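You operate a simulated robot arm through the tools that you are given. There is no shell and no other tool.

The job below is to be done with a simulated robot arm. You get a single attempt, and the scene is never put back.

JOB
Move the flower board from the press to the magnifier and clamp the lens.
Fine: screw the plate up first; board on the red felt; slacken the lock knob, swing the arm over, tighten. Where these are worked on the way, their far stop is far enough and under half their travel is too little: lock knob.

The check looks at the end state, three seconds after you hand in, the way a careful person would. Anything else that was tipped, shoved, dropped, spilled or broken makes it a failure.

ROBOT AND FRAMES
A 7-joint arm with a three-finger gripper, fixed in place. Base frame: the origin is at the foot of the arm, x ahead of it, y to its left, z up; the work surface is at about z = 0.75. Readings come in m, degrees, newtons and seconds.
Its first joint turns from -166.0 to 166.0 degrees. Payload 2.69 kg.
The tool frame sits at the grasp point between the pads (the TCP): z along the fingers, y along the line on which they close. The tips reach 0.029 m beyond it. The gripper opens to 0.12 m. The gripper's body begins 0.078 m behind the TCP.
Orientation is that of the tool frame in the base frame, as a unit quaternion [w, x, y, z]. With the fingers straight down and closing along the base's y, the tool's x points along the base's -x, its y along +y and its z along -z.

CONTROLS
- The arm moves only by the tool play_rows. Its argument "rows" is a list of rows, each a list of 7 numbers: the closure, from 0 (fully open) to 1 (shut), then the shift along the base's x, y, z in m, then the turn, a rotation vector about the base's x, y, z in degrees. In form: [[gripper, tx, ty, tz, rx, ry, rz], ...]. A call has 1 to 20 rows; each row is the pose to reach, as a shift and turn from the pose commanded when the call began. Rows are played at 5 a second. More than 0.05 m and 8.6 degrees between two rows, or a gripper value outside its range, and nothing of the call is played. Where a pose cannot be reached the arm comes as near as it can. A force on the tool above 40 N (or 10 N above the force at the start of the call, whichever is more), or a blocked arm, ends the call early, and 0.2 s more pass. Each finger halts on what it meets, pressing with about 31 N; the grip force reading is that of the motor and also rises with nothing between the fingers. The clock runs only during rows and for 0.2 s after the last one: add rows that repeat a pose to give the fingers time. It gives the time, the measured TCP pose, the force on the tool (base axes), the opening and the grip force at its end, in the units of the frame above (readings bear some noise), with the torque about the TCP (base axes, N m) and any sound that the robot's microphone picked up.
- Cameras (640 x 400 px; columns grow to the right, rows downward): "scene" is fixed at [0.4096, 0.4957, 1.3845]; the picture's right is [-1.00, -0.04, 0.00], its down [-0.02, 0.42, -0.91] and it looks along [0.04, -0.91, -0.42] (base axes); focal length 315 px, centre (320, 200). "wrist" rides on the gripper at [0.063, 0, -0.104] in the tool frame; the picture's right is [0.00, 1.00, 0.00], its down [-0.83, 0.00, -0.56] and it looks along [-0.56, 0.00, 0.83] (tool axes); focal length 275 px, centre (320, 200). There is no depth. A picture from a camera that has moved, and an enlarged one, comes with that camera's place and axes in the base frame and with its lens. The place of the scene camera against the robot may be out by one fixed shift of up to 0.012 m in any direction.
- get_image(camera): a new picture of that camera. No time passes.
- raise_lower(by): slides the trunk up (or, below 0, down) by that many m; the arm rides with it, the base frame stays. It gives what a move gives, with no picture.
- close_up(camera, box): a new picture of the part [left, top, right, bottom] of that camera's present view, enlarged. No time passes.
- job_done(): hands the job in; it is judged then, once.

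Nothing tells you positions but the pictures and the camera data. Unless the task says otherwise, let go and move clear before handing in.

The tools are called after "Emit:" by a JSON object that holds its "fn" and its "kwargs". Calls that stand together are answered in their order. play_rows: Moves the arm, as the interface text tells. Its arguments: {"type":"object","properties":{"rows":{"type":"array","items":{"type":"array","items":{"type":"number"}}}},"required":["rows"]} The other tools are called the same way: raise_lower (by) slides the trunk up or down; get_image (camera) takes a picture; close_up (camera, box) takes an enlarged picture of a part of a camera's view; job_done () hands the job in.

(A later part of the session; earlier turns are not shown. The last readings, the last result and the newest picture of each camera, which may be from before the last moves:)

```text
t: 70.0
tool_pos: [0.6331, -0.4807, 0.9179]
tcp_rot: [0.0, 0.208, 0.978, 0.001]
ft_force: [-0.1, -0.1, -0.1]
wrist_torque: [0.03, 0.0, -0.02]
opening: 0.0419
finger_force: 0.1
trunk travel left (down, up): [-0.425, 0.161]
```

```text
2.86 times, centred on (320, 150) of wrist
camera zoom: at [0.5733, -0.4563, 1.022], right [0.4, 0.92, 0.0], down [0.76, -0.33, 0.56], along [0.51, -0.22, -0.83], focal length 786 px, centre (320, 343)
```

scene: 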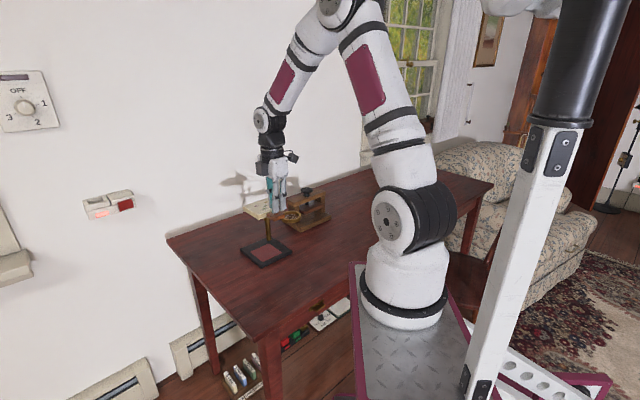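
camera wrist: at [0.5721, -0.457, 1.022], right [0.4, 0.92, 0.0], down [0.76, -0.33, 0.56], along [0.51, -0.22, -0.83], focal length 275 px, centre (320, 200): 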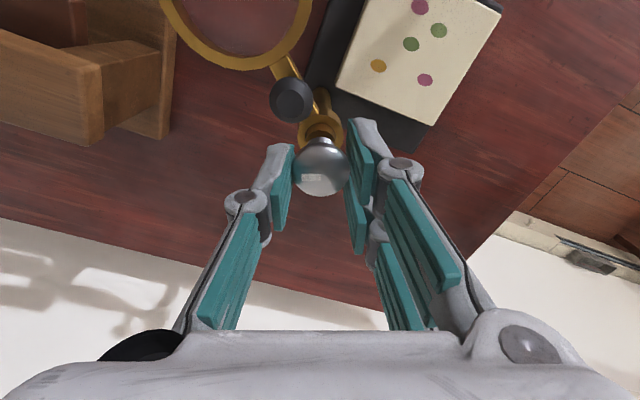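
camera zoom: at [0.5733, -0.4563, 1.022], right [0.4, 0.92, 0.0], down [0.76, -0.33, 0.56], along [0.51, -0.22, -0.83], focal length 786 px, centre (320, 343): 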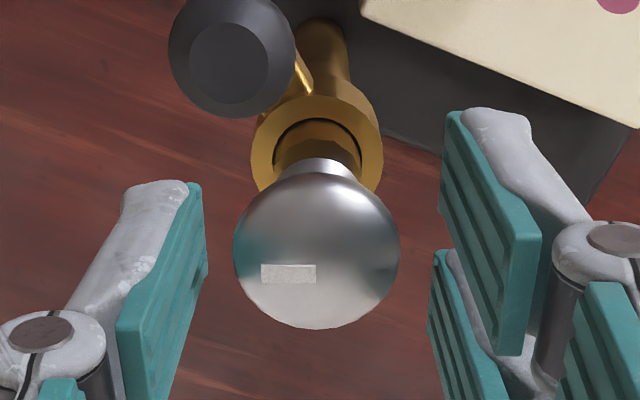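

Now nearly perfect; I trim half a millimetre, close, and turn in two steps.

Emit:
{"fn": "play_rows", "kwargs": {"rows": [[0.65, -0.0003, -0.0006, 0, 0, 0, 0], [0.72, -0.0003, -0.0006, 0, 0, 0, 0], [0.8, -0.0003, -0.0006, 0, 0, 0, 0], [0.9, -0.0003, -0.0006, 0, 0, 0, 0], [1, -0.0003, -0.0006, 0, 0, 0, 0], [1, -0.0003, -0.0006, 0, 0, 0, 0]]}}

Emit:
{"fn": "play_rows", "kwargs": {"rows": [[1, 0, 0, 0, 0, 0, 7], [1, 0, 0, 0, 0, 0, 14], [1, 0, 0, 0, 0, 0, 21], [1, 0, 0, 0, 0, 0, 21]]}}

Emit:
{"fn": "close_up", "kwargs": {"camera": "wrist", "box": [240, 80, 400, 220]}}

Emit:
{"fn": "close_up", "kwargs": {"camera": "scene", "box": [245, 180, 305, 230]}}

```text
t: 71.4
tool_pos: [0.6309, -0.4825, 0.9171]
tcp_rot: [0.0, 0.207, 0.978, 0.0]
ft_force: [0.9, 0.8, 0.4]
wrist_torque: [-0.02, -0.03, 0.03]
opening: 0.0262
finger_force: 31.5
trunk travel left (down, up): [-0.425, 0.161]
```

```text
t: 72.4
tool_pos: [0.6319, -0.4816, 0.9176]
tcp_rot: [0.0, 0.025, 1.0, 0.0]
ft_force: [0.8, 9.4, 3.0]
wrist_torque: [0.23, 0.11, 0.0]
opening: 0.0263
finger_force: 30.9
trunk travel left (down, up): [-0.425, 0.161]
```

```text
2.86 times, centred on (320, 150) of wrist
camera zoom: at [0.5676, -0.4788, 1.0219], right [0.05, 1.0, 0.0], down [0.83, -0.04, 0.56], along [0.56, -0.02, -0.83], focal length 786 px, centre (320, 343)
```

zoom: 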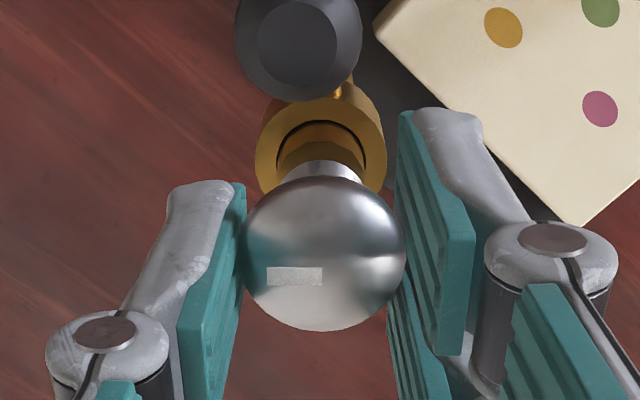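

```text
8.00 times, centred on (275, 205) of scene
camera zoom: at [0.4096, 0.4957, 1.3845], right [-1.0, -0.04, 0.0], down [-0.02, 0.42, -0.91], along [0.04, -0.91, -0.42], focal length 2519 px, centre (680, 160)
```

zoom: 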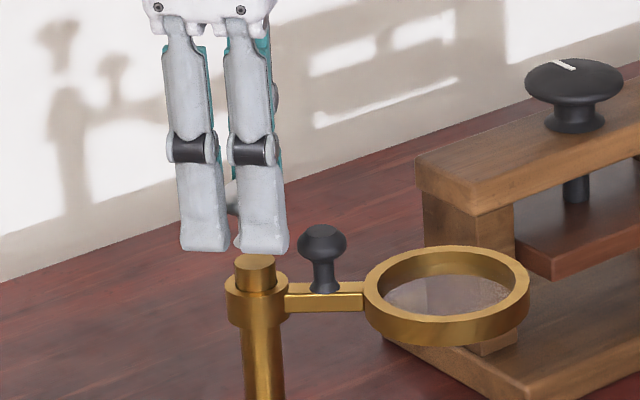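

The knob follows with little torque; side load grows ~9 N per 21°, so I'll trim position between steps. The stand hasn't moved. I trim and continue.

Emit:
{"fn": "play_rows", "kwargs": {"rows": [[1, 0, 0.0009, 0.0003, 0, 0, 0], [1, 0, 0.0009, 0.0003, 0, 0, 0]]}}

Emit:
{"fn": "play_rows", "kwargs": {"rows": [[1, 0, 0, 0, 0, 0, 6], [1, 0, 0, 0, 0, 0, 12], [1, 0, 0, 0, 0, 0, 12]]}}

```text
t: 73.0
tool_pos: [0.6313, -0.4816, 0.9192]
tcp_rot: [0.0, 0.027, 1.0, -0.001]
ft_force: [2.7, 5.7, 1.2]
wrist_torque: [0.05, -0.12, -0.02]
opening: 0.0262
finger_force: 31.0
trunk travel left (down, up): [-0.425, 0.161]
```

```text
t: 73.8
tool_pos: [0.631, -0.4819, 0.9184]
tcp_rot: [0.0, -0.079, 0.997, 0.0]
ft_force: [3.7, 3.8, 0.1]
wrist_torque: [0.04, -0.08, -0.02]
opening: 0.0262
finger_force: 30.8
trunk travel left (down, up): [-0.425, 0.161]
```

Trimming works (about 4 N/mm). I trim again and continue turning.

Emit:
{"fn": "play_rows", "kwargs": {"rows": [[1, 0.0009, 0.0009, 0, 0, 0, 0], [1, 0.0009, 0.0009, 0, 0, 0, 7], [1, 0.0009, 0.0009, 0, 0, 0, 14], [1, 0.0009, 0.0009, 0, 0, 0, 14]]}}

Emit:
{"fn": "play_rows", "kwargs": {"rows": [[1, 0, 0, 0, 0, 0, 7], [1, 0, 0, 0, 0, 0, 14], [1, 0, 0, 0, 0, 0, 14]]}}

Emit:
{"fn": "close_up", "kwargs": {"camera": "wrist", "box": [240, 80, 400, 220]}}

Emit:
{"fn": "close_up", "kwargs": {"camera": "scene", "box": [245, 180, 305, 230]}}

```text
t: 74.8
tool_pos: [0.6307, -0.4819, 0.9177]
tcp_rot: [-0.001, -0.201, 0.98, 0.0]
ft_force: [-1.0, -4.1, -0.4]
wrist_torque: [-0.23, 0.53, 0.05]
opening: 0.0264
finger_force: 30.7
trunk travel left (down, up): [-0.425, 0.161]
```

```text
t: 75.6
tool_pos: [0.6327, -0.4813, 0.9182]
tcp_rot: [-0.001, -0.319, 0.948, 0.001]
ft_force: [-1.9, -1.8, -0.2]
wrist_torque: [0.1, -0.03, 0.03]
opening: 0.0262
finger_force: 30.7
trunk travel left (down, up): [-0.425, 0.161]
```

```text
2.86 times, centred on (320, 150) of wrist
camera zoom: at [0.5806, -0.5189, 1.022], right [-0.61, 0.8, 0.0], down [0.66, 0.5, 0.56], along [0.44, 0.34, -0.83], focal length 786 px, centre (320, 343)
```

zoom: 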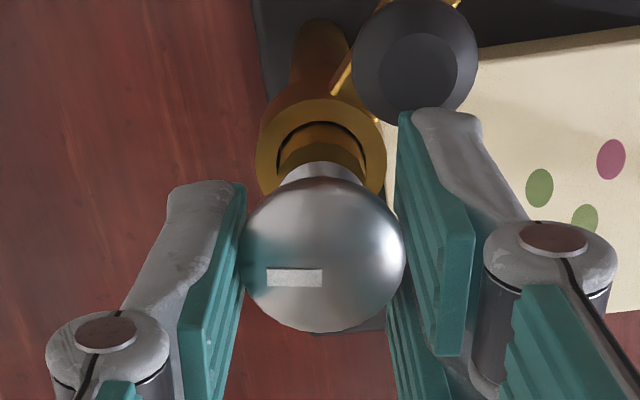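

```text
8.00 times, centred on (275, 205) of scene
camera zoom: at [0.4096, 0.4957, 1.3845], right [-1.0, -0.04, 0.0], down [-0.02, 0.42, -0.91], along [0.04, -0.91, -0.42], focal length 2519 px, centre (680, 160)
```

zoom: 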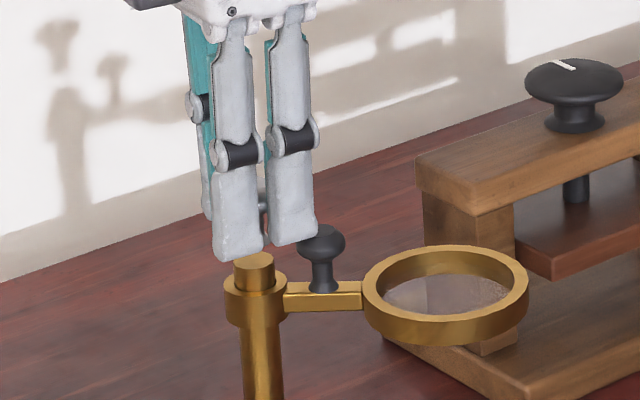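

The lock knob has turned about 82° with no stop yet. I release, wind the wrist back, and check the stand hasn't shifted.

Emit:
{"fn": "play_rows", "kwargs": {"rows": [[0.8, 0, 0, 0, 0, 0, 0], [0.65, 0, 0, 0, 0, 0, 0], [0.65, 0, 0, 0, 0, 0, 0], [0.65, 0, 0, 0, 0, 0, -8], [0.65, 0, 0, 0, 0, 0, -16], [0.65, 0, 0, 0, 0, 0, -24], [0.65, 0, 0, 0, 0, 0, -32], [0.65, 0, 0, 0, 0, 0, -40], [0.65, 0, 0, 0, 0, 0, -48], [0.65, 0, 0, 0, 0, 0, -56], [0.65, 0, 0, 0, 0, 0, -64], [0.65, 0, 0, 0, 0, 0, -72], [0.65, 0, 0, 0, 0, 0, -80], [0.65, 0, 0, 0, 0, 0, -88], [0.65, 0, 0, 0, 0, 0, -88]]}}

Emit:
{"fn": "close_up", "kwargs": {"camera": "wrist", "box": [240, 80, 400, 220]}}

Emit:
{"fn": "close_up", "kwargs": {"camera": "scene", "box": [230, 170, 330, 270]}}

Emit:
{"fn": "close_up", "kwargs": {"camera": "scene", "box": [245, 180, 305, 230]}}

```text
t: 78.8
tool_pos: [0.6311, -0.4816, 0.919]
tcp_rot: [0.0, 0.431, 0.902, 0.0]
ft_force: [0.3, 0.2, 0.5]
wrist_torque: [-0.01, 0.01, -0.01]
opening: 0.0419
finger_force: 0.1
trunk travel left (down, up): [-0.425, 0.161]
```

```text
2.86 times, centred on (320, 150) of wrist
camera zoom: at [0.5904, -0.4321, 1.0224], right [0.78, 0.63, 0.0], down [0.52, -0.64, 0.56], along [0.35, -0.43, -0.83], focal length 786 px, centre (320, 343)
```

zoom: 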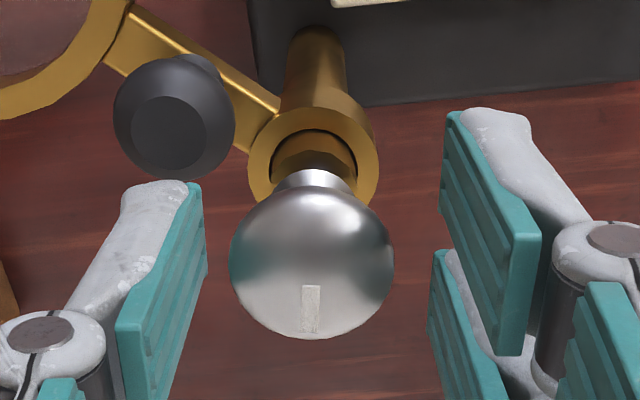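

```text
4.00 times, centred on (280, 220) of scene
camera zoom: at [0.4096, 0.4957, 1.3845], right [-1.0, -0.04, 0.0], down [-0.02, 0.42, -0.91], along [0.04, -0.91, -0.42], focal length 1259 px, centre (480, 120)
```

zoom: 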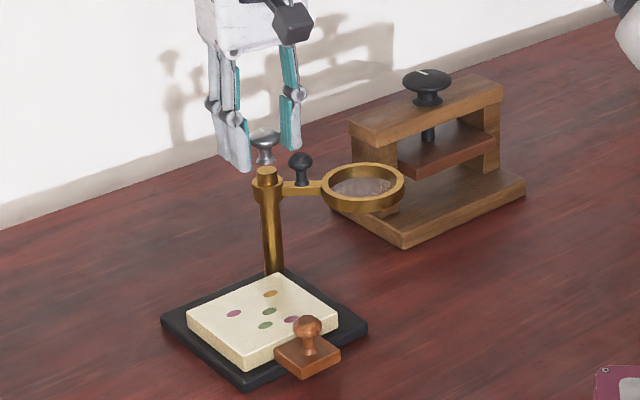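

```text
8.00 times, centred on (275, 205) of scene
camera zoom: at [0.4096, 0.4957, 1.3845], right [-1.0, -0.04, 0.0], down [-0.02, 0.42, -0.91], along [0.04, -0.91, -0.42], focal length 2519 px, centre (680, 160)
```

zoom: 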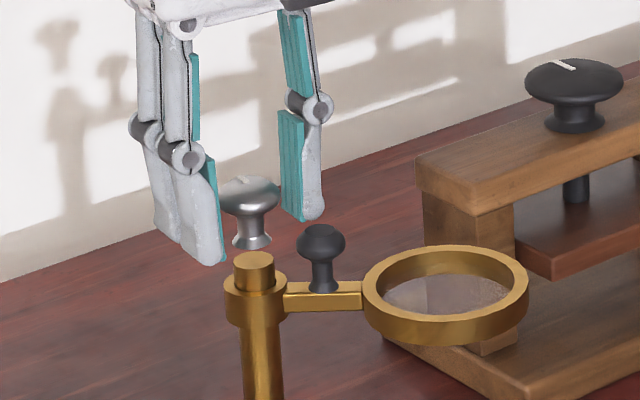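

The stand is within ~1 mm of where it was. I re-centre on the knob by 2 mm before gripping again.

Emit:
{"fn": "play_rows", "kwargs": {"rows": [[0.65, -0.0002, -0.002, 0, 0, 0, 0], [0.65, -0.0002, -0.002, 0, 0, 0, 0]]}}

Emit:
{"fn": "close_up", "kwargs": {"camera": "wrist", "box": [240, 80, 400, 220]}}

```text
t: 79.4
tool_pos: [0.6307, -0.4832, 0.9186]
tcp_rot: [0.0, 0.431, 0.902, 0.0]
ft_force: [0.2, -0.3, -1.0]
wrist_torque: [0.0, -0.03, 0.01]
opening: 0.0417
finger_force: 0.0
trunk travel left (down, up): [-0.425, 0.161]
```

```text
2.86 times, centred on (320, 150) of wrist
camera zoom: at [0.5904, -0.4341, 1.022], right [0.77, 0.63, 0.0], down [0.53, -0.64, 0.56], along [0.35, -0.43, -0.83], focal length 786 px, centre (320, 343)
```

zoom: 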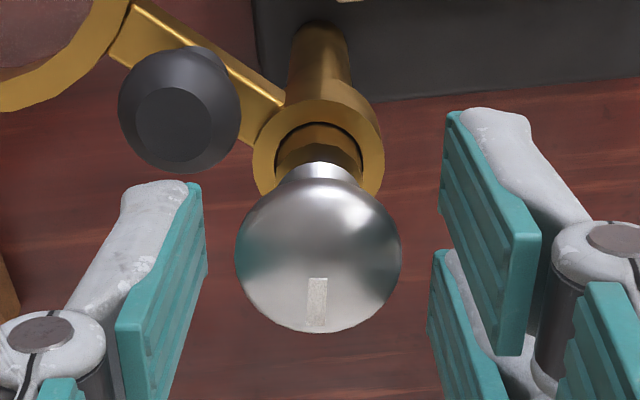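

Centred well now. I close and turn in smaller steps, trimming with the force readings.

Emit:
{"fn": "play_rows", "kwargs": {"rows": [[0.7, 0.0002, -0.0005, 0, 0, 0, 0], [0.78, 0.0002, -0.0005, 0, 0, 0, 0], [0.86, 0.0002, -0.0005, 0, 0, 0, 0], [1, 0.0002, -0.0005, 0, 0, 0, 0], [1, 0.0002, -0.0005, 0, 0, 0, 0]]}}

Emit:
{"fn": "play_rows", "kwargs": {"rows": [[1, 0, 0, 0, 0, 0, 6], [1, 0, 0, 0, 0, 0, 12], [1, 0, 0, 0, 0, 0, 12]]}}

```text
t: 80.6
tool_pos: [0.631, -0.4835, 0.9192]
tcp_rot: [0.0, 0.43, 0.903, 0.001]
ft_force: [-1.4, -2.2, -0.6]
wrist_torque: [-0.03, 0.03, 0.02]
opening: 0.0264
finger_force: 31.2
trunk travel left (down, up): [-0.425, 0.161]
```

```text
t: 81.4
tool_pos: [0.6315, -0.4819, 0.9188]
tcp_rot: [0.0, 0.333, 0.943, 0.0]
ft_force: [-2.8, -1.1, -0.1]
wrist_torque: [-0.06, -0.05, -0.07]
opening: 0.0259
finger_force: 30.6
trunk travel left (down, up): [-0.425, 0.161]
```

Emit:
{"fn": "play_rows", "kwargs": {"rows": [[1, -0.0006, -0.0003, 0, 0, 0, 0], [1, -0.0006, -0.0003, 0, 0, 0, 7], [1, -0.0006, -0.0003, 0, 0, 0, 14], [1, -0.0006, -0.0003, 0, 0, 0, 14]]}}

Emit:
{"fn": "close_up", "kwargs": {"camera": "wrist", "box": [240, 80, 400, 220]}}

```text
t: 82.4
tool_pos: [0.6326, -0.4817, 0.9175]
tcp_rot: [0.0, 0.216, 0.976, 0.001]
ft_force: [5.5, 3.9, 0.2]
wrist_torque: [-0.04, -0.37, -0.43]
opening: 0.0266
finger_force: 31.0
trunk travel left (down, up): [-0.425, 0.161]
```

```text
2.86 times, centred on (320, 150) of wrist
camera zoom: at [0.5737, -0.4565, 1.0219], right [0.42, 0.91, 0.0], down [0.75, -0.35, 0.56], along [0.51, -0.23, -0.83], focal length 786 px, centre (320, 343)
```

zoom: 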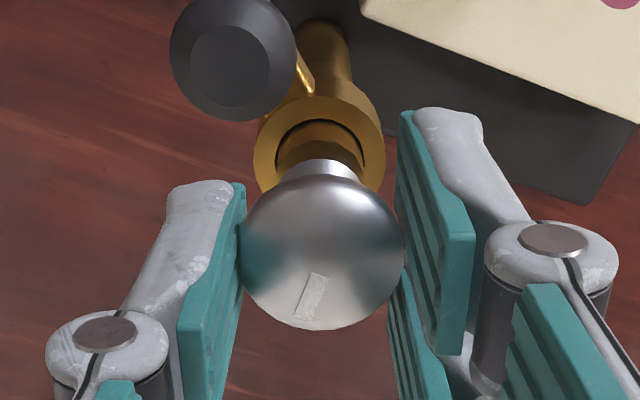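

A z-torque of −0.43 and the mark slipping in the grip show the lock knob reached its slack stop. I release, rise, and move over the black arm handle with the fingers closing tangentially.

Emit:
{"fn": "play_rows", "kwargs": {"rows": [[0.8, 0, 0, 0, 0, 0, 0], [0.65, 0, 0, 0, 0, 0, 0], [0.65, 0, 0, 0, 0, 0, 0], [0.65, 0, 0, 0.02, 0, 0, 0], [0.6, 0, 0, 0.045, 0, 0, 0], [0.6, -0.008, 0, 0.045, 0, 0, 8], [0.6, -0.016, -0.001, 0.045, 0, 0, 16], [0.6, -0.024, -0.002, 0.045, 0, 0, 24], [0.6, -0.032, -0.0023, 0.045, 0, 0, 29], [0.6, -0.032, -0.0023, 0.045, 0, 0, 29]]}}

Emit:
{"fn": "get_image", "kwargs": {"camera": "wrist"}}

Emit:
{"fn": "close_up", "kwargs": {"camera": "wrist", "box": [240, 50, 400, 190]}}

Emit:
{"fn": "close_up", "kwargs": {"camera": "scene", "box": [230, 170, 330, 270]}}

```text
t: 84.6
tool_pos: [0.5987, -0.486, 0.9632]
tcp_rot: [0.001, -0.036, 0.999, 0.001]
ft_force: [0.5, 0.5, 0.6]
wrist_torque: [-0.01, -0.01, 0.01]
opening: 0.048
finger_force: 0.0
trunk travel left (down, up): [-0.425, 0.161]
```

```text
taken
camera wrist: at [0.535, -0.4911, 1.067], right [-0.08, 1.0, 0.0], down [0.83, 0.06, 0.56], along [0.55, 0.04, -0.83], focal length 275 px, centre (320, 200)
```

wrist: 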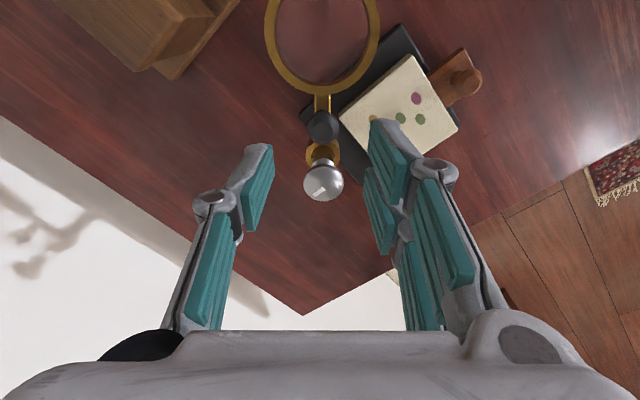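

```text
2.86 times, centred on (320, 120) of wrist
camera zoom: at [0.535, -0.4911, 1.067], right [-0.08, 1.0, 0.0], down [0.83, 0.06, 0.56], along [0.55, 0.04, -0.83], focal length 786 px, centre (320, 429)
```

zoom: 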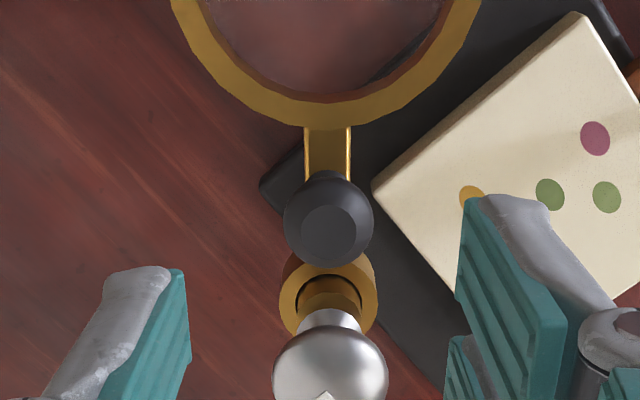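

```text
4.00 times, centred on (280, 220) of scene
camera zoom: at [0.4096, 0.4957, 1.3845], right [-1.0, -0.04, 0.0], down [-0.02, 0.42, -0.91], along [0.04, -0.91, -0.42], focal length 1259 px, centre (480, 120)
```

zoom: 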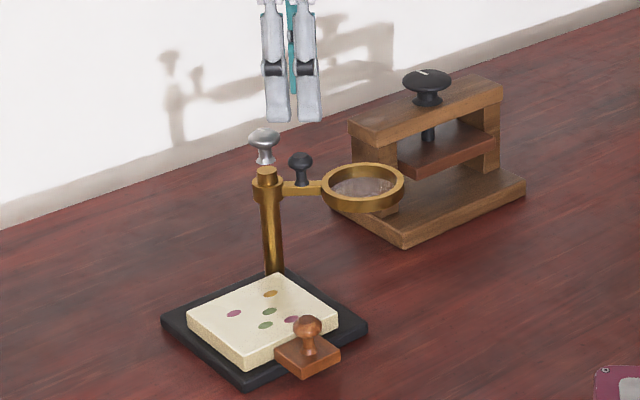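

The black handle is ~3 mm from the finger centre; I correct, descend around it and check before closing.

Emit:
{"fn": "play_rows", "kwargs": {"rows": [[0.6, 0.0026, 0.0023, 0, 0, 0, 0], [0.6, 0.0026, 0.0023, -0.02, 0, 0, 0], [0.6, 0.0026, 0.0023, -0.04, 0, 0, 0], [0.6, 0.0026, 0.0023, -0.058, 0, 0, 0], [0.6, 0.0026, 0.0023, -0.071, 0, 0, 0], [0.6, 0.0026, 0.0023, -0.071, 0, 0, 0]]}}

Emit:
{"fn": "get_image", "kwargs": {"camera": "wrist"}}

Emit:
{"fn": "close_up", "kwargs": {"camera": "wrist", "box": [240, 80, 400, 220]}}

Emit:
{"fn": "close_up", "kwargs": {"camera": "scene", "box": [245, 180, 305, 230]}}

```text
t: 86.0
tool_pos: [0.6033, -0.4833, 0.8937]
tcp_rot: [0.001, -0.034, 0.999, 0.0]
ft_force: [0.4, 1.1, 0.0]
wrist_torque: [0.03, -0.01, -0.01]
opening: 0.0479
finger_force: 0.1
trunk travel left (down, up): [-0.425, 0.161]
```

```text
taken
camera wrist: at [0.5382, -0.4875, 0.997], right [-0.07, 1.0, 0.0], down [0.83, 0.06, 0.56], along [0.55, 0.04, -0.83], focal length 275 px, centre (320, 200)
```

wrist: 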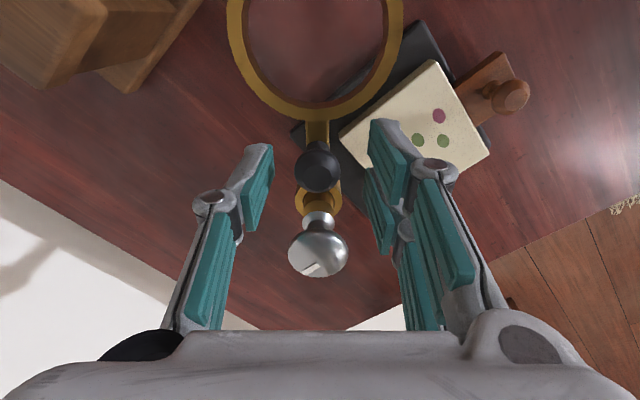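

```text
2.86 times, centred on (320, 150) of wrist
camera zoom: at [0.5382, -0.4875, 0.997], right [-0.07, 1.0, 0.0], down [0.83, 0.06, 0.56], along [0.55, 0.04, -0.83], focal length 786 px, centre (320, 343)
```

zoom: 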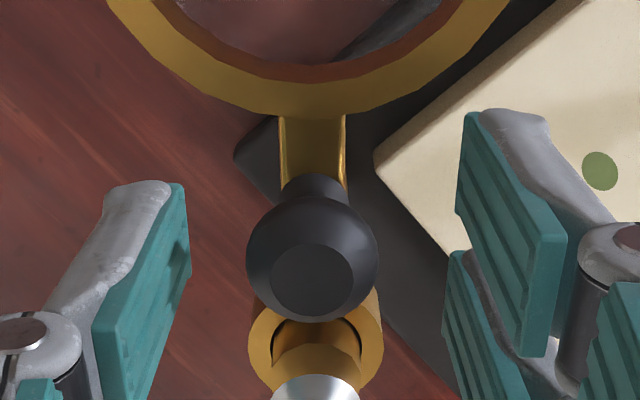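

```text
8.00 times, centred on (275, 205) of scene
camera zoom: at [0.4096, 0.4957, 1.3845], right [-1.0, -0.04, 0.0], down [-0.02, 0.42, -0.91], along [0.04, -0.91, -0.42], focal length 2519 px, centre (680, 160)
```

zoom: 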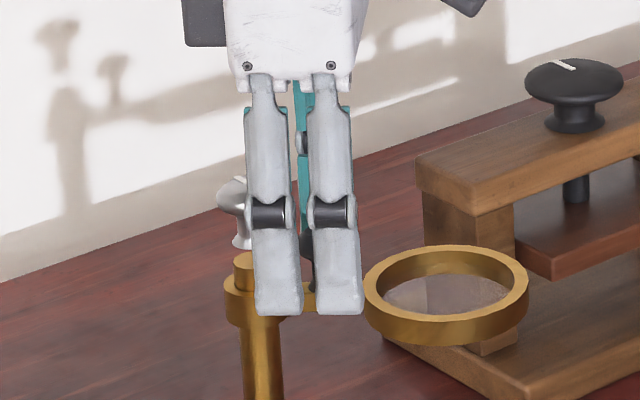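

The handle is between the fingers. Before swinging I take a sharper look at how the board sits relative to the base.

Emit:
{"fn": "close_up", "kwargs": {"camera": "scene", "box": [245, 220, 305, 270]}}

Emit:
{"fn": "close_up", "kwargs": {"camera": "wrist", "box": [220, 0, 560, 210]}}

```text
8.00 times, centred on (275, 245) of scene
camera zoom: at [0.4096, 0.4957, 1.3845], right [-1.0, -0.04, 0.0], down [-0.02, 0.42, -0.91], along [0.04, -0.91, -0.42], focal length 2519 px, centre (680, -160)
```

zoom: 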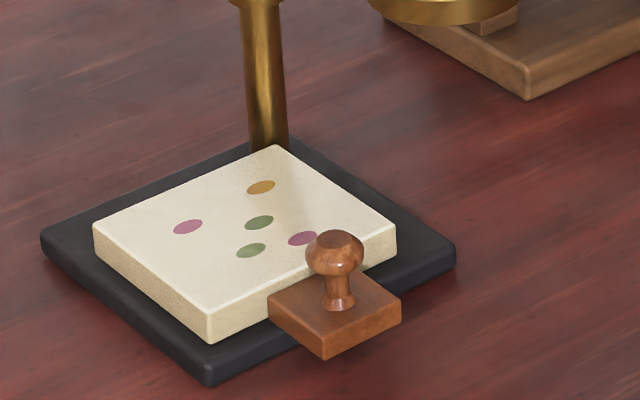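

```text
1.88 times, centred on (390, 105) of wrist
camera zoom: at [0.5382, -0.4875, 0.997], right [-0.07, 1.0, 0.0], down [0.83, 0.06, 0.56], along [0.55, 0.04, -0.83], focal length 518 px, centre (188, 379)
```

zoom: 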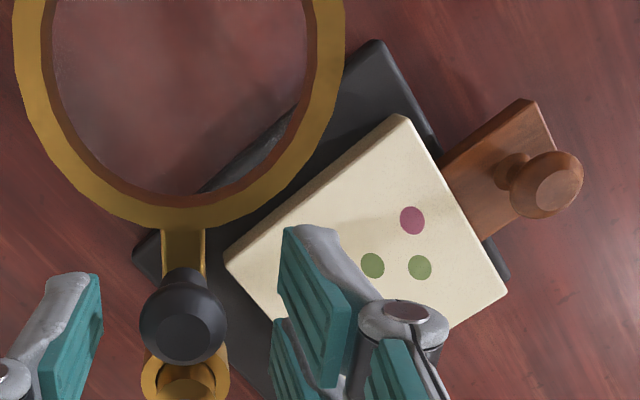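

The board sits within ~4 mm of the felt centre. I trim, close on the black handle, and begin the swing with a short 15° arc about the post.

Emit:
{"fn": "play_rows", "kwargs": {"rows": [[0.6, 0.0001, -0.0014, 0, 0, 0, 0], [0.7, 0.0001, -0.0014, 0, 0, 0, 0], [0.8, 0.0001, -0.0014, 0, 0, 0, 0], [0.9, 0.0001, -0.0014, 0, 0, 0, 0], [1, 0.0001, -0.0014, 0, 0, 0, 0], [1, 0.0001, -0.0014, 0, 0, 0, 0]]}}

Emit:
{"fn": "play_rows", "kwargs": {"rows": [[1, 0, 0.00416, 0, 0, 0, -7.5], [1, 0.0005, 0.0083, 0, 0, 0, -15], [1, 0.0005, 0.0083, 0, 0, 0, -15]]}}

Emit:
{"fn": "get_image", "kwargs": {"camera": "wrist"}}

Emit:
{"fn": "close_up", "kwargs": {"camera": "scene", "box": [230, 170, 330, 270]}}

```text
t: 87.4
tool_pos: [0.6028, -0.484, 0.8929]
tcp_rot: [-0.001, -0.036, 0.999, 0.0]
ft_force: [-2.8, 7.6, -0.7]
wrist_torque: [-0.06, -0.06, 0.26]
opening: 0.0202
finger_force: 31.2
trunk travel left (down, up): [-0.425, 0.161]
```

```text
t: 88.2
tool_pos: [0.6017, -0.4761, 0.8916]
tcp_rot: [0.001, 0.097, 0.995, -0.002]
ft_force: [1.2, 3.6, 2.0]
wrist_torque: [-0.08, 0.05, 0.11]
opening: 0.0201
finger_force: 30.8
trunk travel left (down, up): [-0.425, 0.161]
```

```text
taken
camera wrist: at [0.5397, -0.4646, 0.9965], right [0.19, 0.98, 0.0], down [0.82, -0.16, 0.56], along [0.55, -0.11, -0.83], focal length 275 px, centre (320, 200)
```

wrist: 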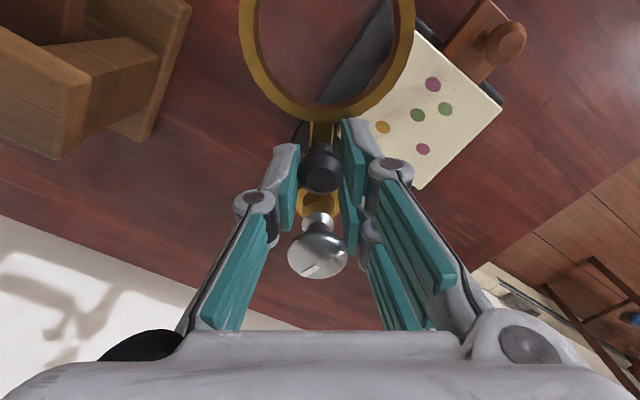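

```text
4.00 times, centred on (280, 220) of scene
camera zoom: at [0.4096, 0.4957, 1.3845], right [-1.0, -0.04, 0.0], down [-0.02, 0.42, -0.91], along [0.04, -0.91, -0.42], focal length 1259 px, centre (480, 120)
```

zoom: 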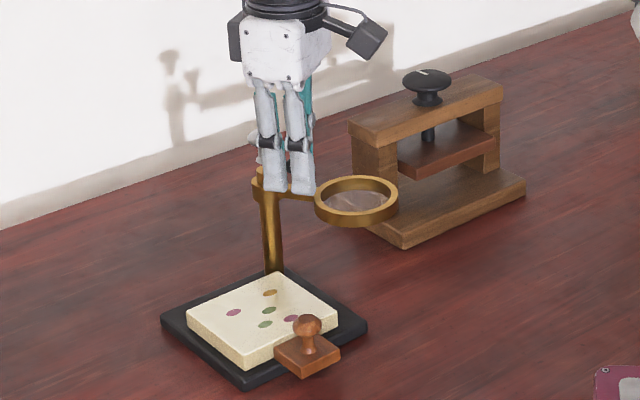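

The arm swings freely and the base stays put. I continue the arc.

Emit:
{"fn": "play_rows", "kwargs": {"rows": [[1, 0.0011, 0.0042, 0, 0, 0, -7.5], [1, 0.0026, 0.0082, 0, 0, 0, -15], [1, 0.0047, 0.0118, 0, 0, 0, -22.5], [1, 0.0072, 0.0151, 0, 0, 0, -30], [1, 0.0102, 0.018, 0, 0, 0, -37.5], [1, 0.0134, 0.0205, 0, 0, 0, -45], [1, 0.0134, 0.0205, 0, 0, 0, -45]]}}

Emit:
{"fn": "get_image", "kwargs": {"camera": "wrist"}}

Emit:
{"fn": "close_up", "kwargs": {"camera": "scene", "box": [230, 170, 330, 270]}}

```text
t: 89.8
tool_pos: [0.6149, -0.4568, 0.8935]
tcp_rot: [0.001, 0.471, 0.882, 0.0]
ft_force: [3.5, -11.4, 4.0]
wrist_torque: [-0.44, -0.17, -0.03]
opening: 0.0199
finger_force: 30.7
trunk travel left (down, up): [-0.425, 0.161]
```

```text
taken
camera wrist: at [0.579, -0.4054, 0.9964], right [0.83, 0.56, 0.0], down [0.47, -0.69, 0.56], along [0.31, -0.46, -0.83], focal length 275 px, centre (320, 200)
```

wrist: 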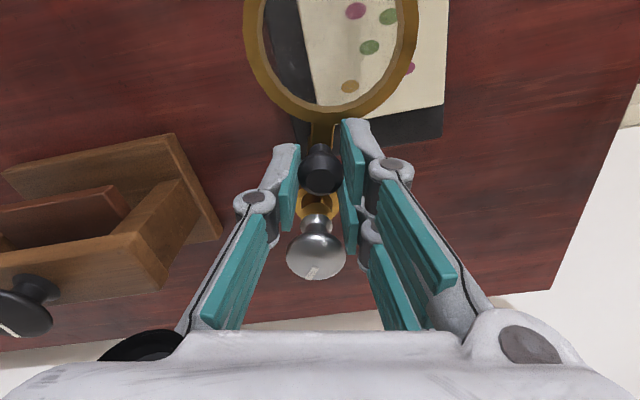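

```text
4.00 times, centred on (280, 220) of scene
camera zoom: at [0.4096, 0.4957, 1.3845], right [-1.0, -0.04, 0.0], down [-0.02, 0.42, -0.91], along [0.04, -0.91, -0.42], focal length 1259 px, centre (480, 120)
```

zoom: 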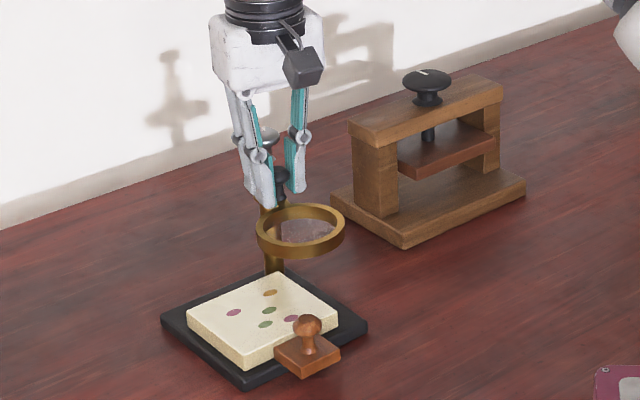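

A radial load of ~11 N has built up from a small centre error; I trim it out and continue in short steps.

Emit:
{"fn": "play_rows", "kwargs": {"rows": [[1, 0.0007, -0.0024, -0.0005, 0, 0, 0], [1, 0.0007, -0.0024, -0.0005, 0, 0, 0]]}}

Emit:
{"fn": "play_rows", "kwargs": {"rows": [[1, 0.0036, 0.0014, 0, 0, 0, -7.5], [1, 0.0072, 0.0025, 0, 0, 0, -15], [1, 0.0072, 0.0025, 0, 0, 0, -15]]}}

Emit:
{"fn": "get_image", "kwargs": {"camera": "wrist"}}

Emit:
{"fn": "close_up", "kwargs": {"camera": "scene", "box": [230, 170, 330, 270]}}

```text
t: 90.4
tool_pos: [0.6156, -0.4577, 0.8922]
tcp_rot: [-0.001, 0.47, 0.883, 0.0]
ft_force: [-6.2, 3.7, 19.1]
wrist_torque: [0.13, 0.12, -0.06]
opening: 0.02
finger_force: 31.2
trunk travel left (down, up): [-0.425, 0.161]
```

```text
t: 91.2
tool_pos: [0.6251, -0.4549, 0.8913]
tcp_rot: [-0.001, 0.581, 0.814, 0.001]
ft_force: [-4.8, 12.3, 12.2]
wrist_torque: [0.31, 0.12, -0.12]
opening: 0.0199
finger_force: 30.7
trunk travel left (down, up): [-0.425, 0.161]
```

```text
taken
camera wrist: at [0.6029, -0.3953, 0.9951], right [0.94, 0.33, 0.0], down [0.27, -0.79, 0.55], along [0.18, -0.52, -0.83], focal length 275 px, centre (320, 200)
```

wrist: 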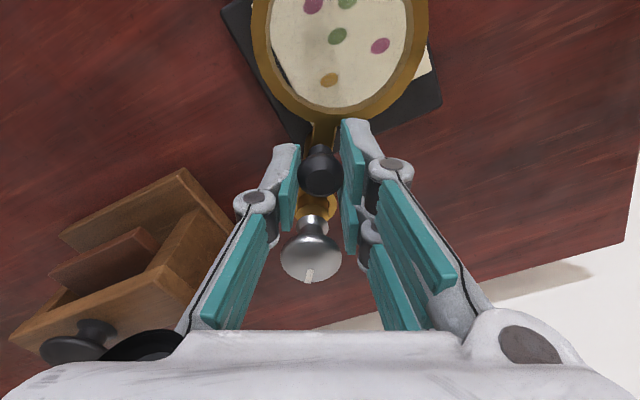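

```text
4.00 times, centred on (280, 220) of scene
camera zoom: at [0.4096, 0.4957, 1.3845], right [-1.0, -0.04, 0.0], down [-0.02, 0.42, -0.91], along [0.04, -0.91, -0.42], focal length 1259 px, centre (480, 120)
```

zoom: 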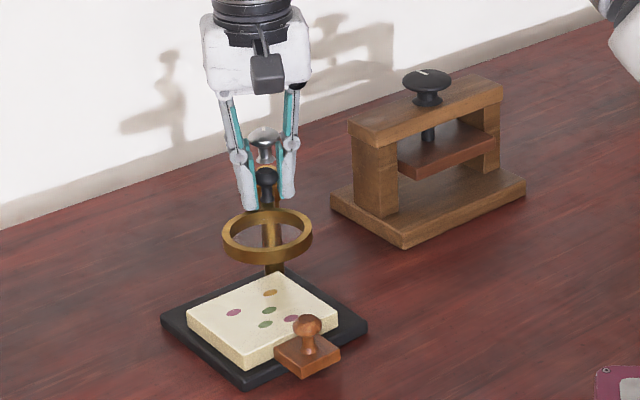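

I'm slightly pressing down and inward; I trim back and do the last part of the arc.

Emit:
{"fn": "play_rows", "kwargs": {"rows": [[1, -0.0006, 0.0018, 0.0005, 0, 0, 0], [1, -0.0006, 0.0018, 0.0005, 0, 0, 0]]}}

Emit:
{"fn": "play_rows", "kwargs": {"rows": [[1, 0.004, 0.001, 0, 0, 0, -7.5], [1, 0.004, 0.001, 0, 0, 0, -7.5]]}}

Emit:
{"fn": "get_image", "kwargs": {"camera": "wrist"}}

Emit:
{"fn": "close_up", "kwargs": {"camera": "scene", "box": [230, 170, 330, 270]}}

```text
t: 91.8
tool_pos: [0.6251, -0.4538, 0.8919]
tcp_rot: [0.001, 0.58, 0.814, 0.0]
ft_force: [3.4, -1.7, 0.3]
wrist_torque: [-0.49, -0.25, 0.05]
opening: 0.0198
finger_force: 30.8
trunk travel left (down, up): [-0.425, 0.161]
```

```text
t: 92.4
tool_pos: [0.6259, -0.4529, 0.8914]
tcp_rot: [-0.001, 0.633, 0.774, 0.0]
ft_force: [-1.4, -3.6, -0.5]
wrist_torque: [-0.55, -0.04, -0.03]
opening: 0.0198
finger_force: 30.3
trunk travel left (down, up): [-0.425, 0.161]
```

```text
taken
camera wrist: at [0.6132, -0.3914, 0.9953], right [0.98, 0.2, 0.0], down [0.17, -0.81, 0.55], along [0.11, -0.54, -0.83], focal length 275 px, centre (320, 200)
```

wrist: 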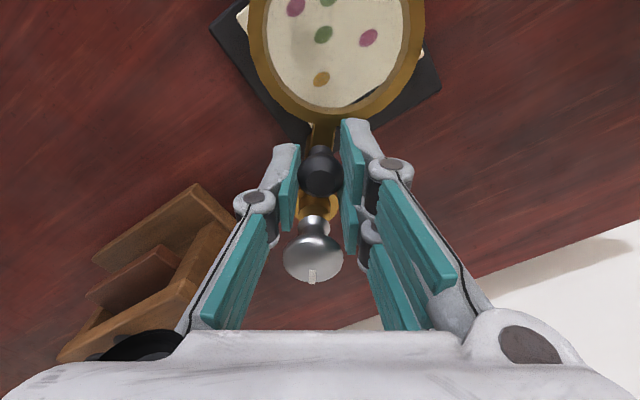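

```text
4.00 times, centred on (280, 220) of scene
camera zoom: at [0.4096, 0.4957, 1.3845], right [-1.0, -0.04, 0.0], down [-0.02, 0.42, -0.91], along [0.04, -0.91, -0.42], focal length 1259 px, centre (480, 120)
```

zoom: 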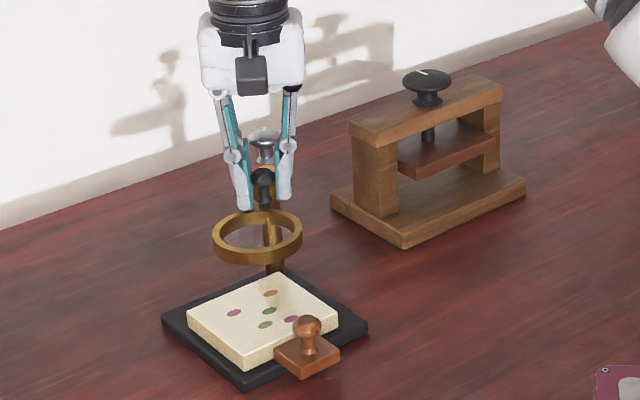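

The lens is nearly above the board centre; a further ~3° should centre it on the felt. I do that and look again.

Emit:
{"fn": "play_rows", "kwargs": {"rows": [[1, 0.0014, -0.0003, 0, 0, 0, -3], [1, 0.0014, -0.0003, 0, 0, 0, -3]]}}

Emit:
{"fn": "get_image", "kwargs": {"camera": "wrist"}}

Emit:
{"fn": "close_up", "kwargs": {"camera": "scene", "box": [240, 195, 310, 265]}}

```text
t: 93.0
tool_pos: [0.6284, -0.4533, 0.892]
tcp_rot: [0.0, 0.653, 0.758, 0.0]
ft_force: [-3.7, 1.0, 0.0]
wrist_torque: [0.4, 0.11, 0.11]
opening: 0.0196
finger_force: 31.2
trunk travel left (down, up): [-0.425, 0.161]
```

```text
taken
camera wrist: at [0.6182, -0.3911, 0.9955], right [0.99, 0.15, 0.0], down [0.13, -0.82, 0.55], along [0.08, -0.55, -0.83], focal length 275 px, centre (320, 200)
```

wrist: 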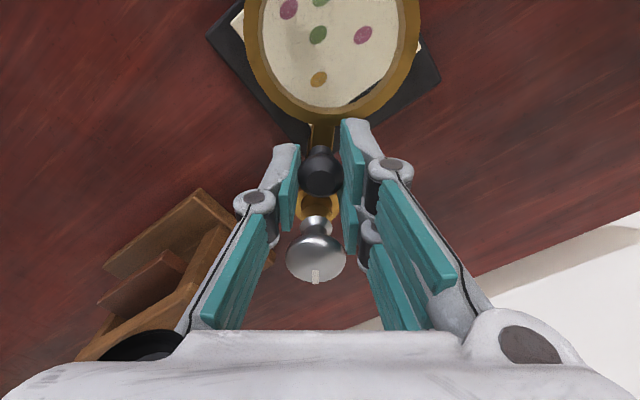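

```text
5.71 times, centred on (275, 230) of scene
camera zoom: at [0.4096, 0.4957, 1.3845], right [-1.0, -0.04, 0.0], down [-0.02, 0.42, -0.91], along [0.04, -0.91, -0.42], focal length 1799 px, centre (577, 29)
```

zoom: 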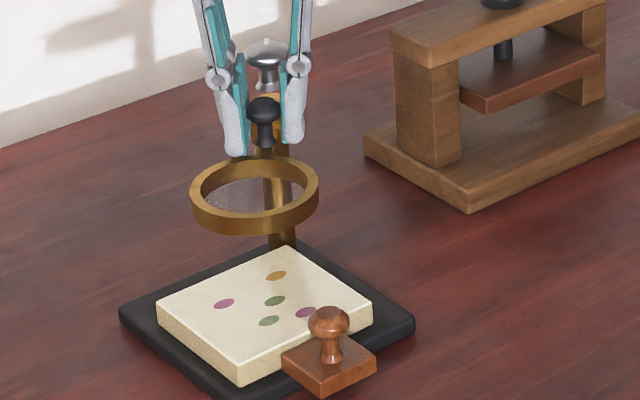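

The lens ring now sits over the board/felt centre. I let go of the handle and rise straight up, then check that the arm stayed.

Emit:
{"fn": "play_rows", "kwargs": {"rows": [[0.9, -0.0005, 0.0001, 0, 0, 0, 0], [0.75, -0.0005, 0.0001, 0, 0, 0, 0], [0.6, -0.0005, 0.0001, 0, 0, 0, 0], [0.6, -0.0005, 0.0001, 0, 0, 0, 0], [0.6, -0.0005, 0.0001, 0.02, 0, 0, 0], [0.6, -0.0005, 0.0001, 0.045, 0, 0, 0], [0.6, -0.0005, 0.0001, 0.07, 0, 0, 0], [0.6, -0.0005, 0.0001, 0.095, 0, 0, 0], [0.6, -0.0005, 0.0001, 0.095, 0, 0, 0]]}}

Emit:
{"fn": "get_image", "kwargs": {"camera": "wrist"}}

Emit:
{"fn": "close_up", "kwargs": {"camera": "scene", "box": [240, 195, 310, 265]}}

```text
t: 95.0
tool_pos: [0.6285, -0.4559, 0.9859]
tcp_rot: [-0.001, 0.653, 0.757, 0.0]
ft_force: [-0.4, -0.4, 0.7]
wrist_torque: [0.01, 0.02, -0.01]
opening: 0.048
finger_force: 0.1
trunk travel left (down, up): [-0.425, 0.161]
```

```text
taken
camera wrist: at [0.6189, -0.3928, 1.091], right [0.99, 0.15, 0.0], down [0.13, -0.82, 0.56], along [0.08, -0.55, -0.83], focal length 275 px, centre (320, 200)
```

wrist: 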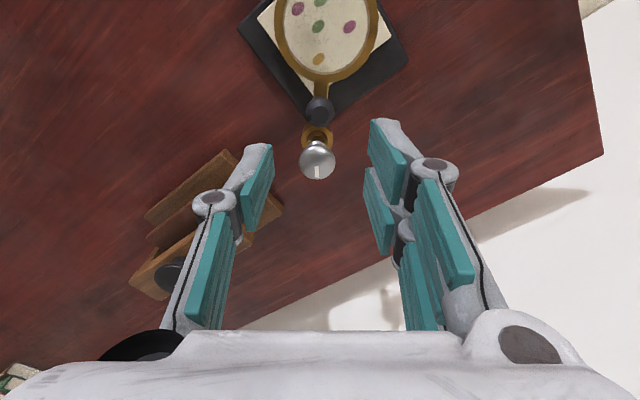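

```text
5.71 times, centred on (275, 230) of scene
camera zoom: at [0.4096, 0.4957, 1.3845], right [-1.0, -0.04, 0.0], down [-0.02, 0.42, -0.91], along [0.04, -0.91, -0.42], focal length 1799 px, centre (577, 29)
```

zoom: 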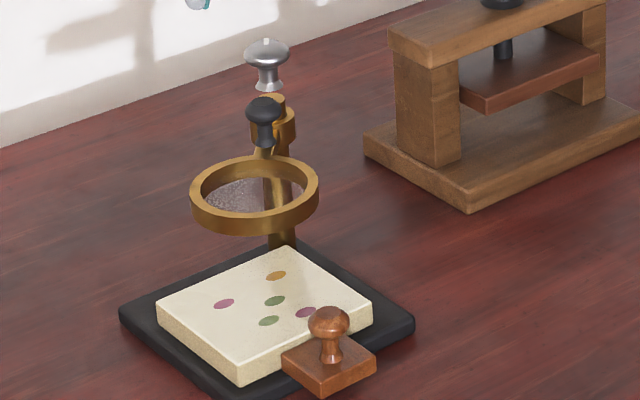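

The arm stayed over the felt. Now I go back above the silver lock knob, winding the wrist counter-clockwise in the air to prepare a clockwise tightening stroke.

Emit:
{"fn": "play_rows", "kwargs": {"rows": [[0.6, 0.0003, -0.004, 0, 0, 0, 8], [0.6, 0.0006, -0.008, 0, 0, 0, 16], [0.6, 0.0009, -0.012, 0, 0, 0, 24], [0.6, 0.0012, -0.016, 0, 0, 0, 32], [0.6, 0.0015, -0.02, 0, 0, 0, 40], [0.6, 0.0018, -0.024, 0, 0, 0, 48], [0.6, 0.0021, -0.0295, 0, 0, 0, 56], [0.6, 0.0021, -0.0295, 0, 0, 0, 64], [0.6, 0.0021, -0.0295, 0, 0, 0, 72], [0.6, 0.0021, -0.0295, 0, 0, 0, 80], [0.6, 0.0021, -0.0295, 0, 0, 0, 88], [0.6, 0.0021, -0.0295, 0, 0, 0, 96], [0.6, 0.0021, -0.0295, 0, 0, 0, 104], [0.6, 0.0021, -0.0295, -0.01, 0, 0, 112], [0.6, 0.0021, -0.0295, -0.02, 0, 0, 120], [0.6, 0.0021, -0.0295, -0.03, 0, 0, 126.5], [0.6, 0.0021, -0.0295, -0.03, 0, 0, 126.5]]}}

Emit:
{"fn": "get_image", "kwargs": {"camera": "wrist"}}

Emit:
{"fn": "close_up", "kwargs": {"camera": "wrist", "box": [240, 60, 400, 200]}}

Emit:
{"fn": "close_up", "kwargs": {"camera": "scene", "box": [240, 175, 310, 265]}}

```text
t: 98.6
tool_pos: [0.6294, -0.4844, 0.9582]
tcp_rot: [0.0, -0.383, 0.924, 0.0]
ft_force: [-0.1, 0.6, 0.7]
wrist_torque: [0.0, 0.02, 0.02]
opening: 0.0479
finger_force: 0.1
trunk travel left (down, up): [-0.425, 0.161]
```

```text
taken
camera wrist: at [0.585, -0.5285, 1.0614], right [-0.71, 0.7, 0.0], down [0.58, 0.59, 0.56], along [0.39, 0.4, -0.83], focal length 275 px, centre (320, 200)
```

wrist: 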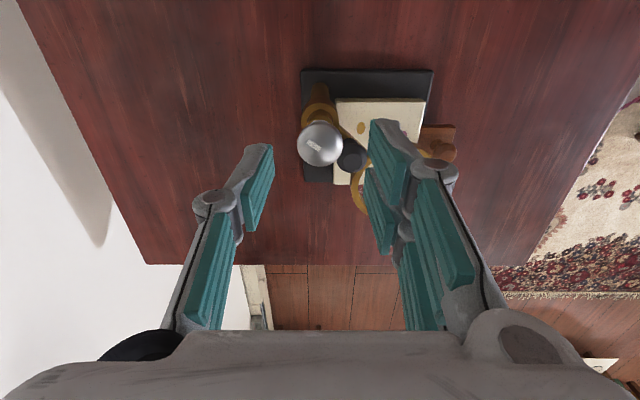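

```text
2.86 times, centred on (320, 130) of wrist
camera zoom: at [0.585, -0.5285, 1.0614], right [-0.71, 0.7, 0.0], down [0.58, 0.59, 0.56], along [0.39, 0.4, -0.83], focal length 786 px, centre (320, 400)
```

zoom: 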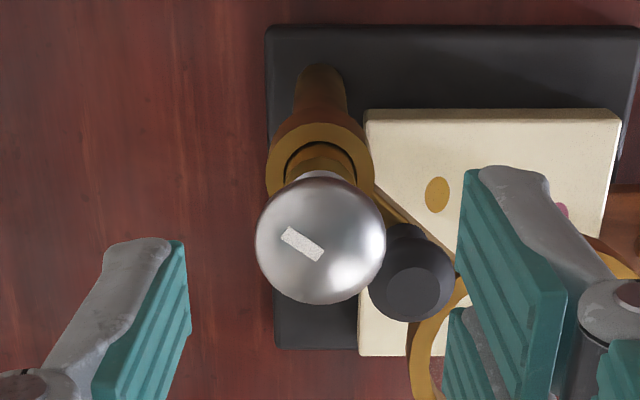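

```text
4.44 times, centred on (275, 220) of scene
camera zoom: at [0.4096, 0.4957, 1.3845], right [-1.0, -0.04, 0.0], down [-0.02, 0.42, -0.91], along [0.04, -0.91, -0.42], focal length 1399 px, centre (520, 111)
```

zoom: 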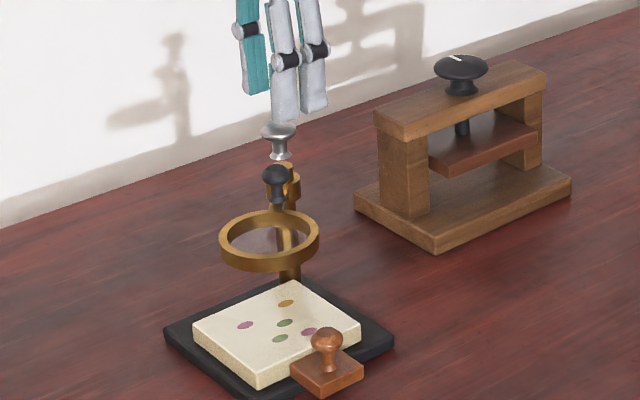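

The knob is ~4 mm forward of the finger centre; I correct, descend to its rim and verify.

Emit:
{"fn": "play_rows", "kwargs": {"rows": [[0.6, 0.0026, 0.0026, 0, 0, 0, 0], [0.6, 0.0026, 0.0026, -0.015, 0, 0, 0], [0.62, 0.0026, 0.0026, -0.03, 0, 0, 0], [0.65, 0.0026, 0.0026, -0.037, 0, 0, 0], [0.65, 0.0026, 0.0026, -0.037, 0, 0, 0]]}}

Emit:
{"fn": "close_up", "kwargs": {"camera": "wrist", "box": [240, 80, 400, 220]}}

Emit:
{"fn": "close_up", "kwargs": {"camera": "scene", "box": [245, 180, 305, 230]}}

```text
t: 99.8
tool_pos: [0.6326, -0.4823, 0.9206]
tcp_rot: [0.0, -0.383, 0.924, 0.001]
ft_force: [0.0, 0.6, 0.2]
wrist_torque: [0.0, -0.04, 0.02]
opening: 0.0421
finger_force: 0.0
trunk travel left (down, up): [-0.425, 0.161]
```

```text
2.86 times, centred on (320, 150) of wrist
camera zoom: at [0.5868, -0.5263, 1.0235], right [-0.71, 0.7, 0.0], down [0.59, 0.59, 0.56], along [0.39, 0.4, -0.83], focal length 786 px, centre (320, 343)
```

zoom: 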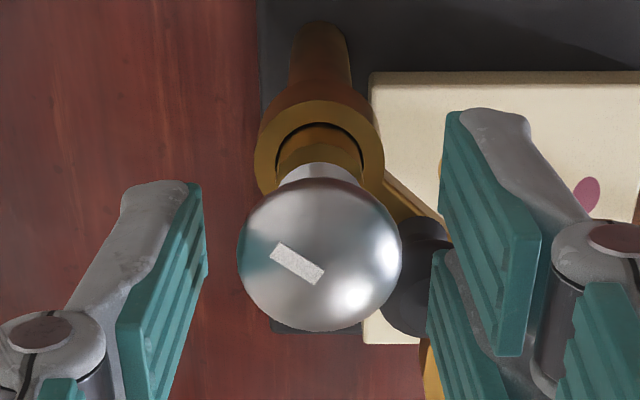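

```text
8.00 times, centred on (275, 205) of scene
camera zoom: at [0.4096, 0.4957, 1.3845], right [-1.0, -0.04, 0.0], down [-0.02, 0.42, -0.91], along [0.04, -0.91, -0.42], focal length 2519 px, centre (680, 160)
```

zoom: 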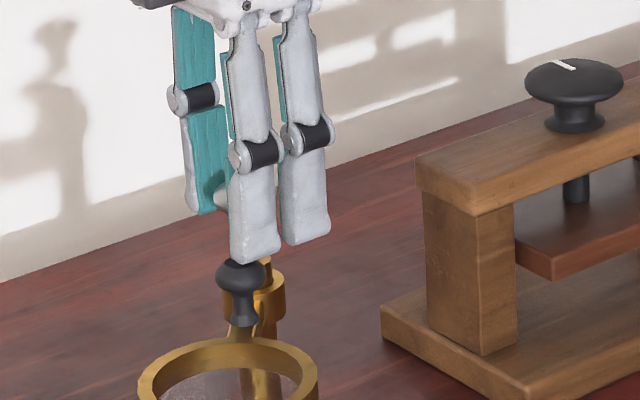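

I want to be sure the fingertip clears the black handle before turning, so I look closely.

Emit:
{"fn": "close_up", "kwargs": {"camera": "scene", "box": [255, 195, 285, 220]}}

Emit:
{"fn": "get_image", "kwargs": {"camera": "wrist"}}

```text
16.00 times, centred on (270, 208) of scene
camera zoom: at [0.4096, 0.4957, 1.3845], right [-1.0, -0.04, 0.0], down [-0.02, 0.42, -0.91], along [0.04, -0.91, -0.42], focal length 5037 px, centre (1120, 80)
```

zoom: 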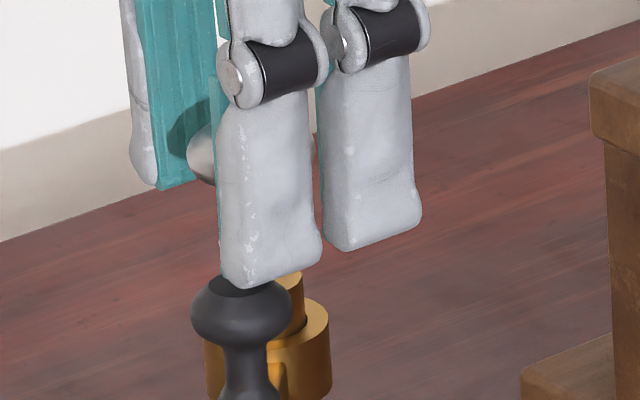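

```text
taken
camera wrist: at [0.5868, -0.5263, 1.0235], right [-0.71, 0.7, 0.0], down [0.59, 0.59, 0.56], along [0.39, 0.4, -0.83], focal length 275 px, centre (320, 200)
```

wrist: 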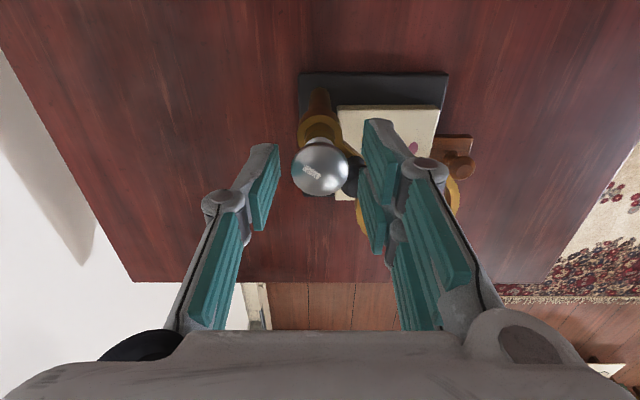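

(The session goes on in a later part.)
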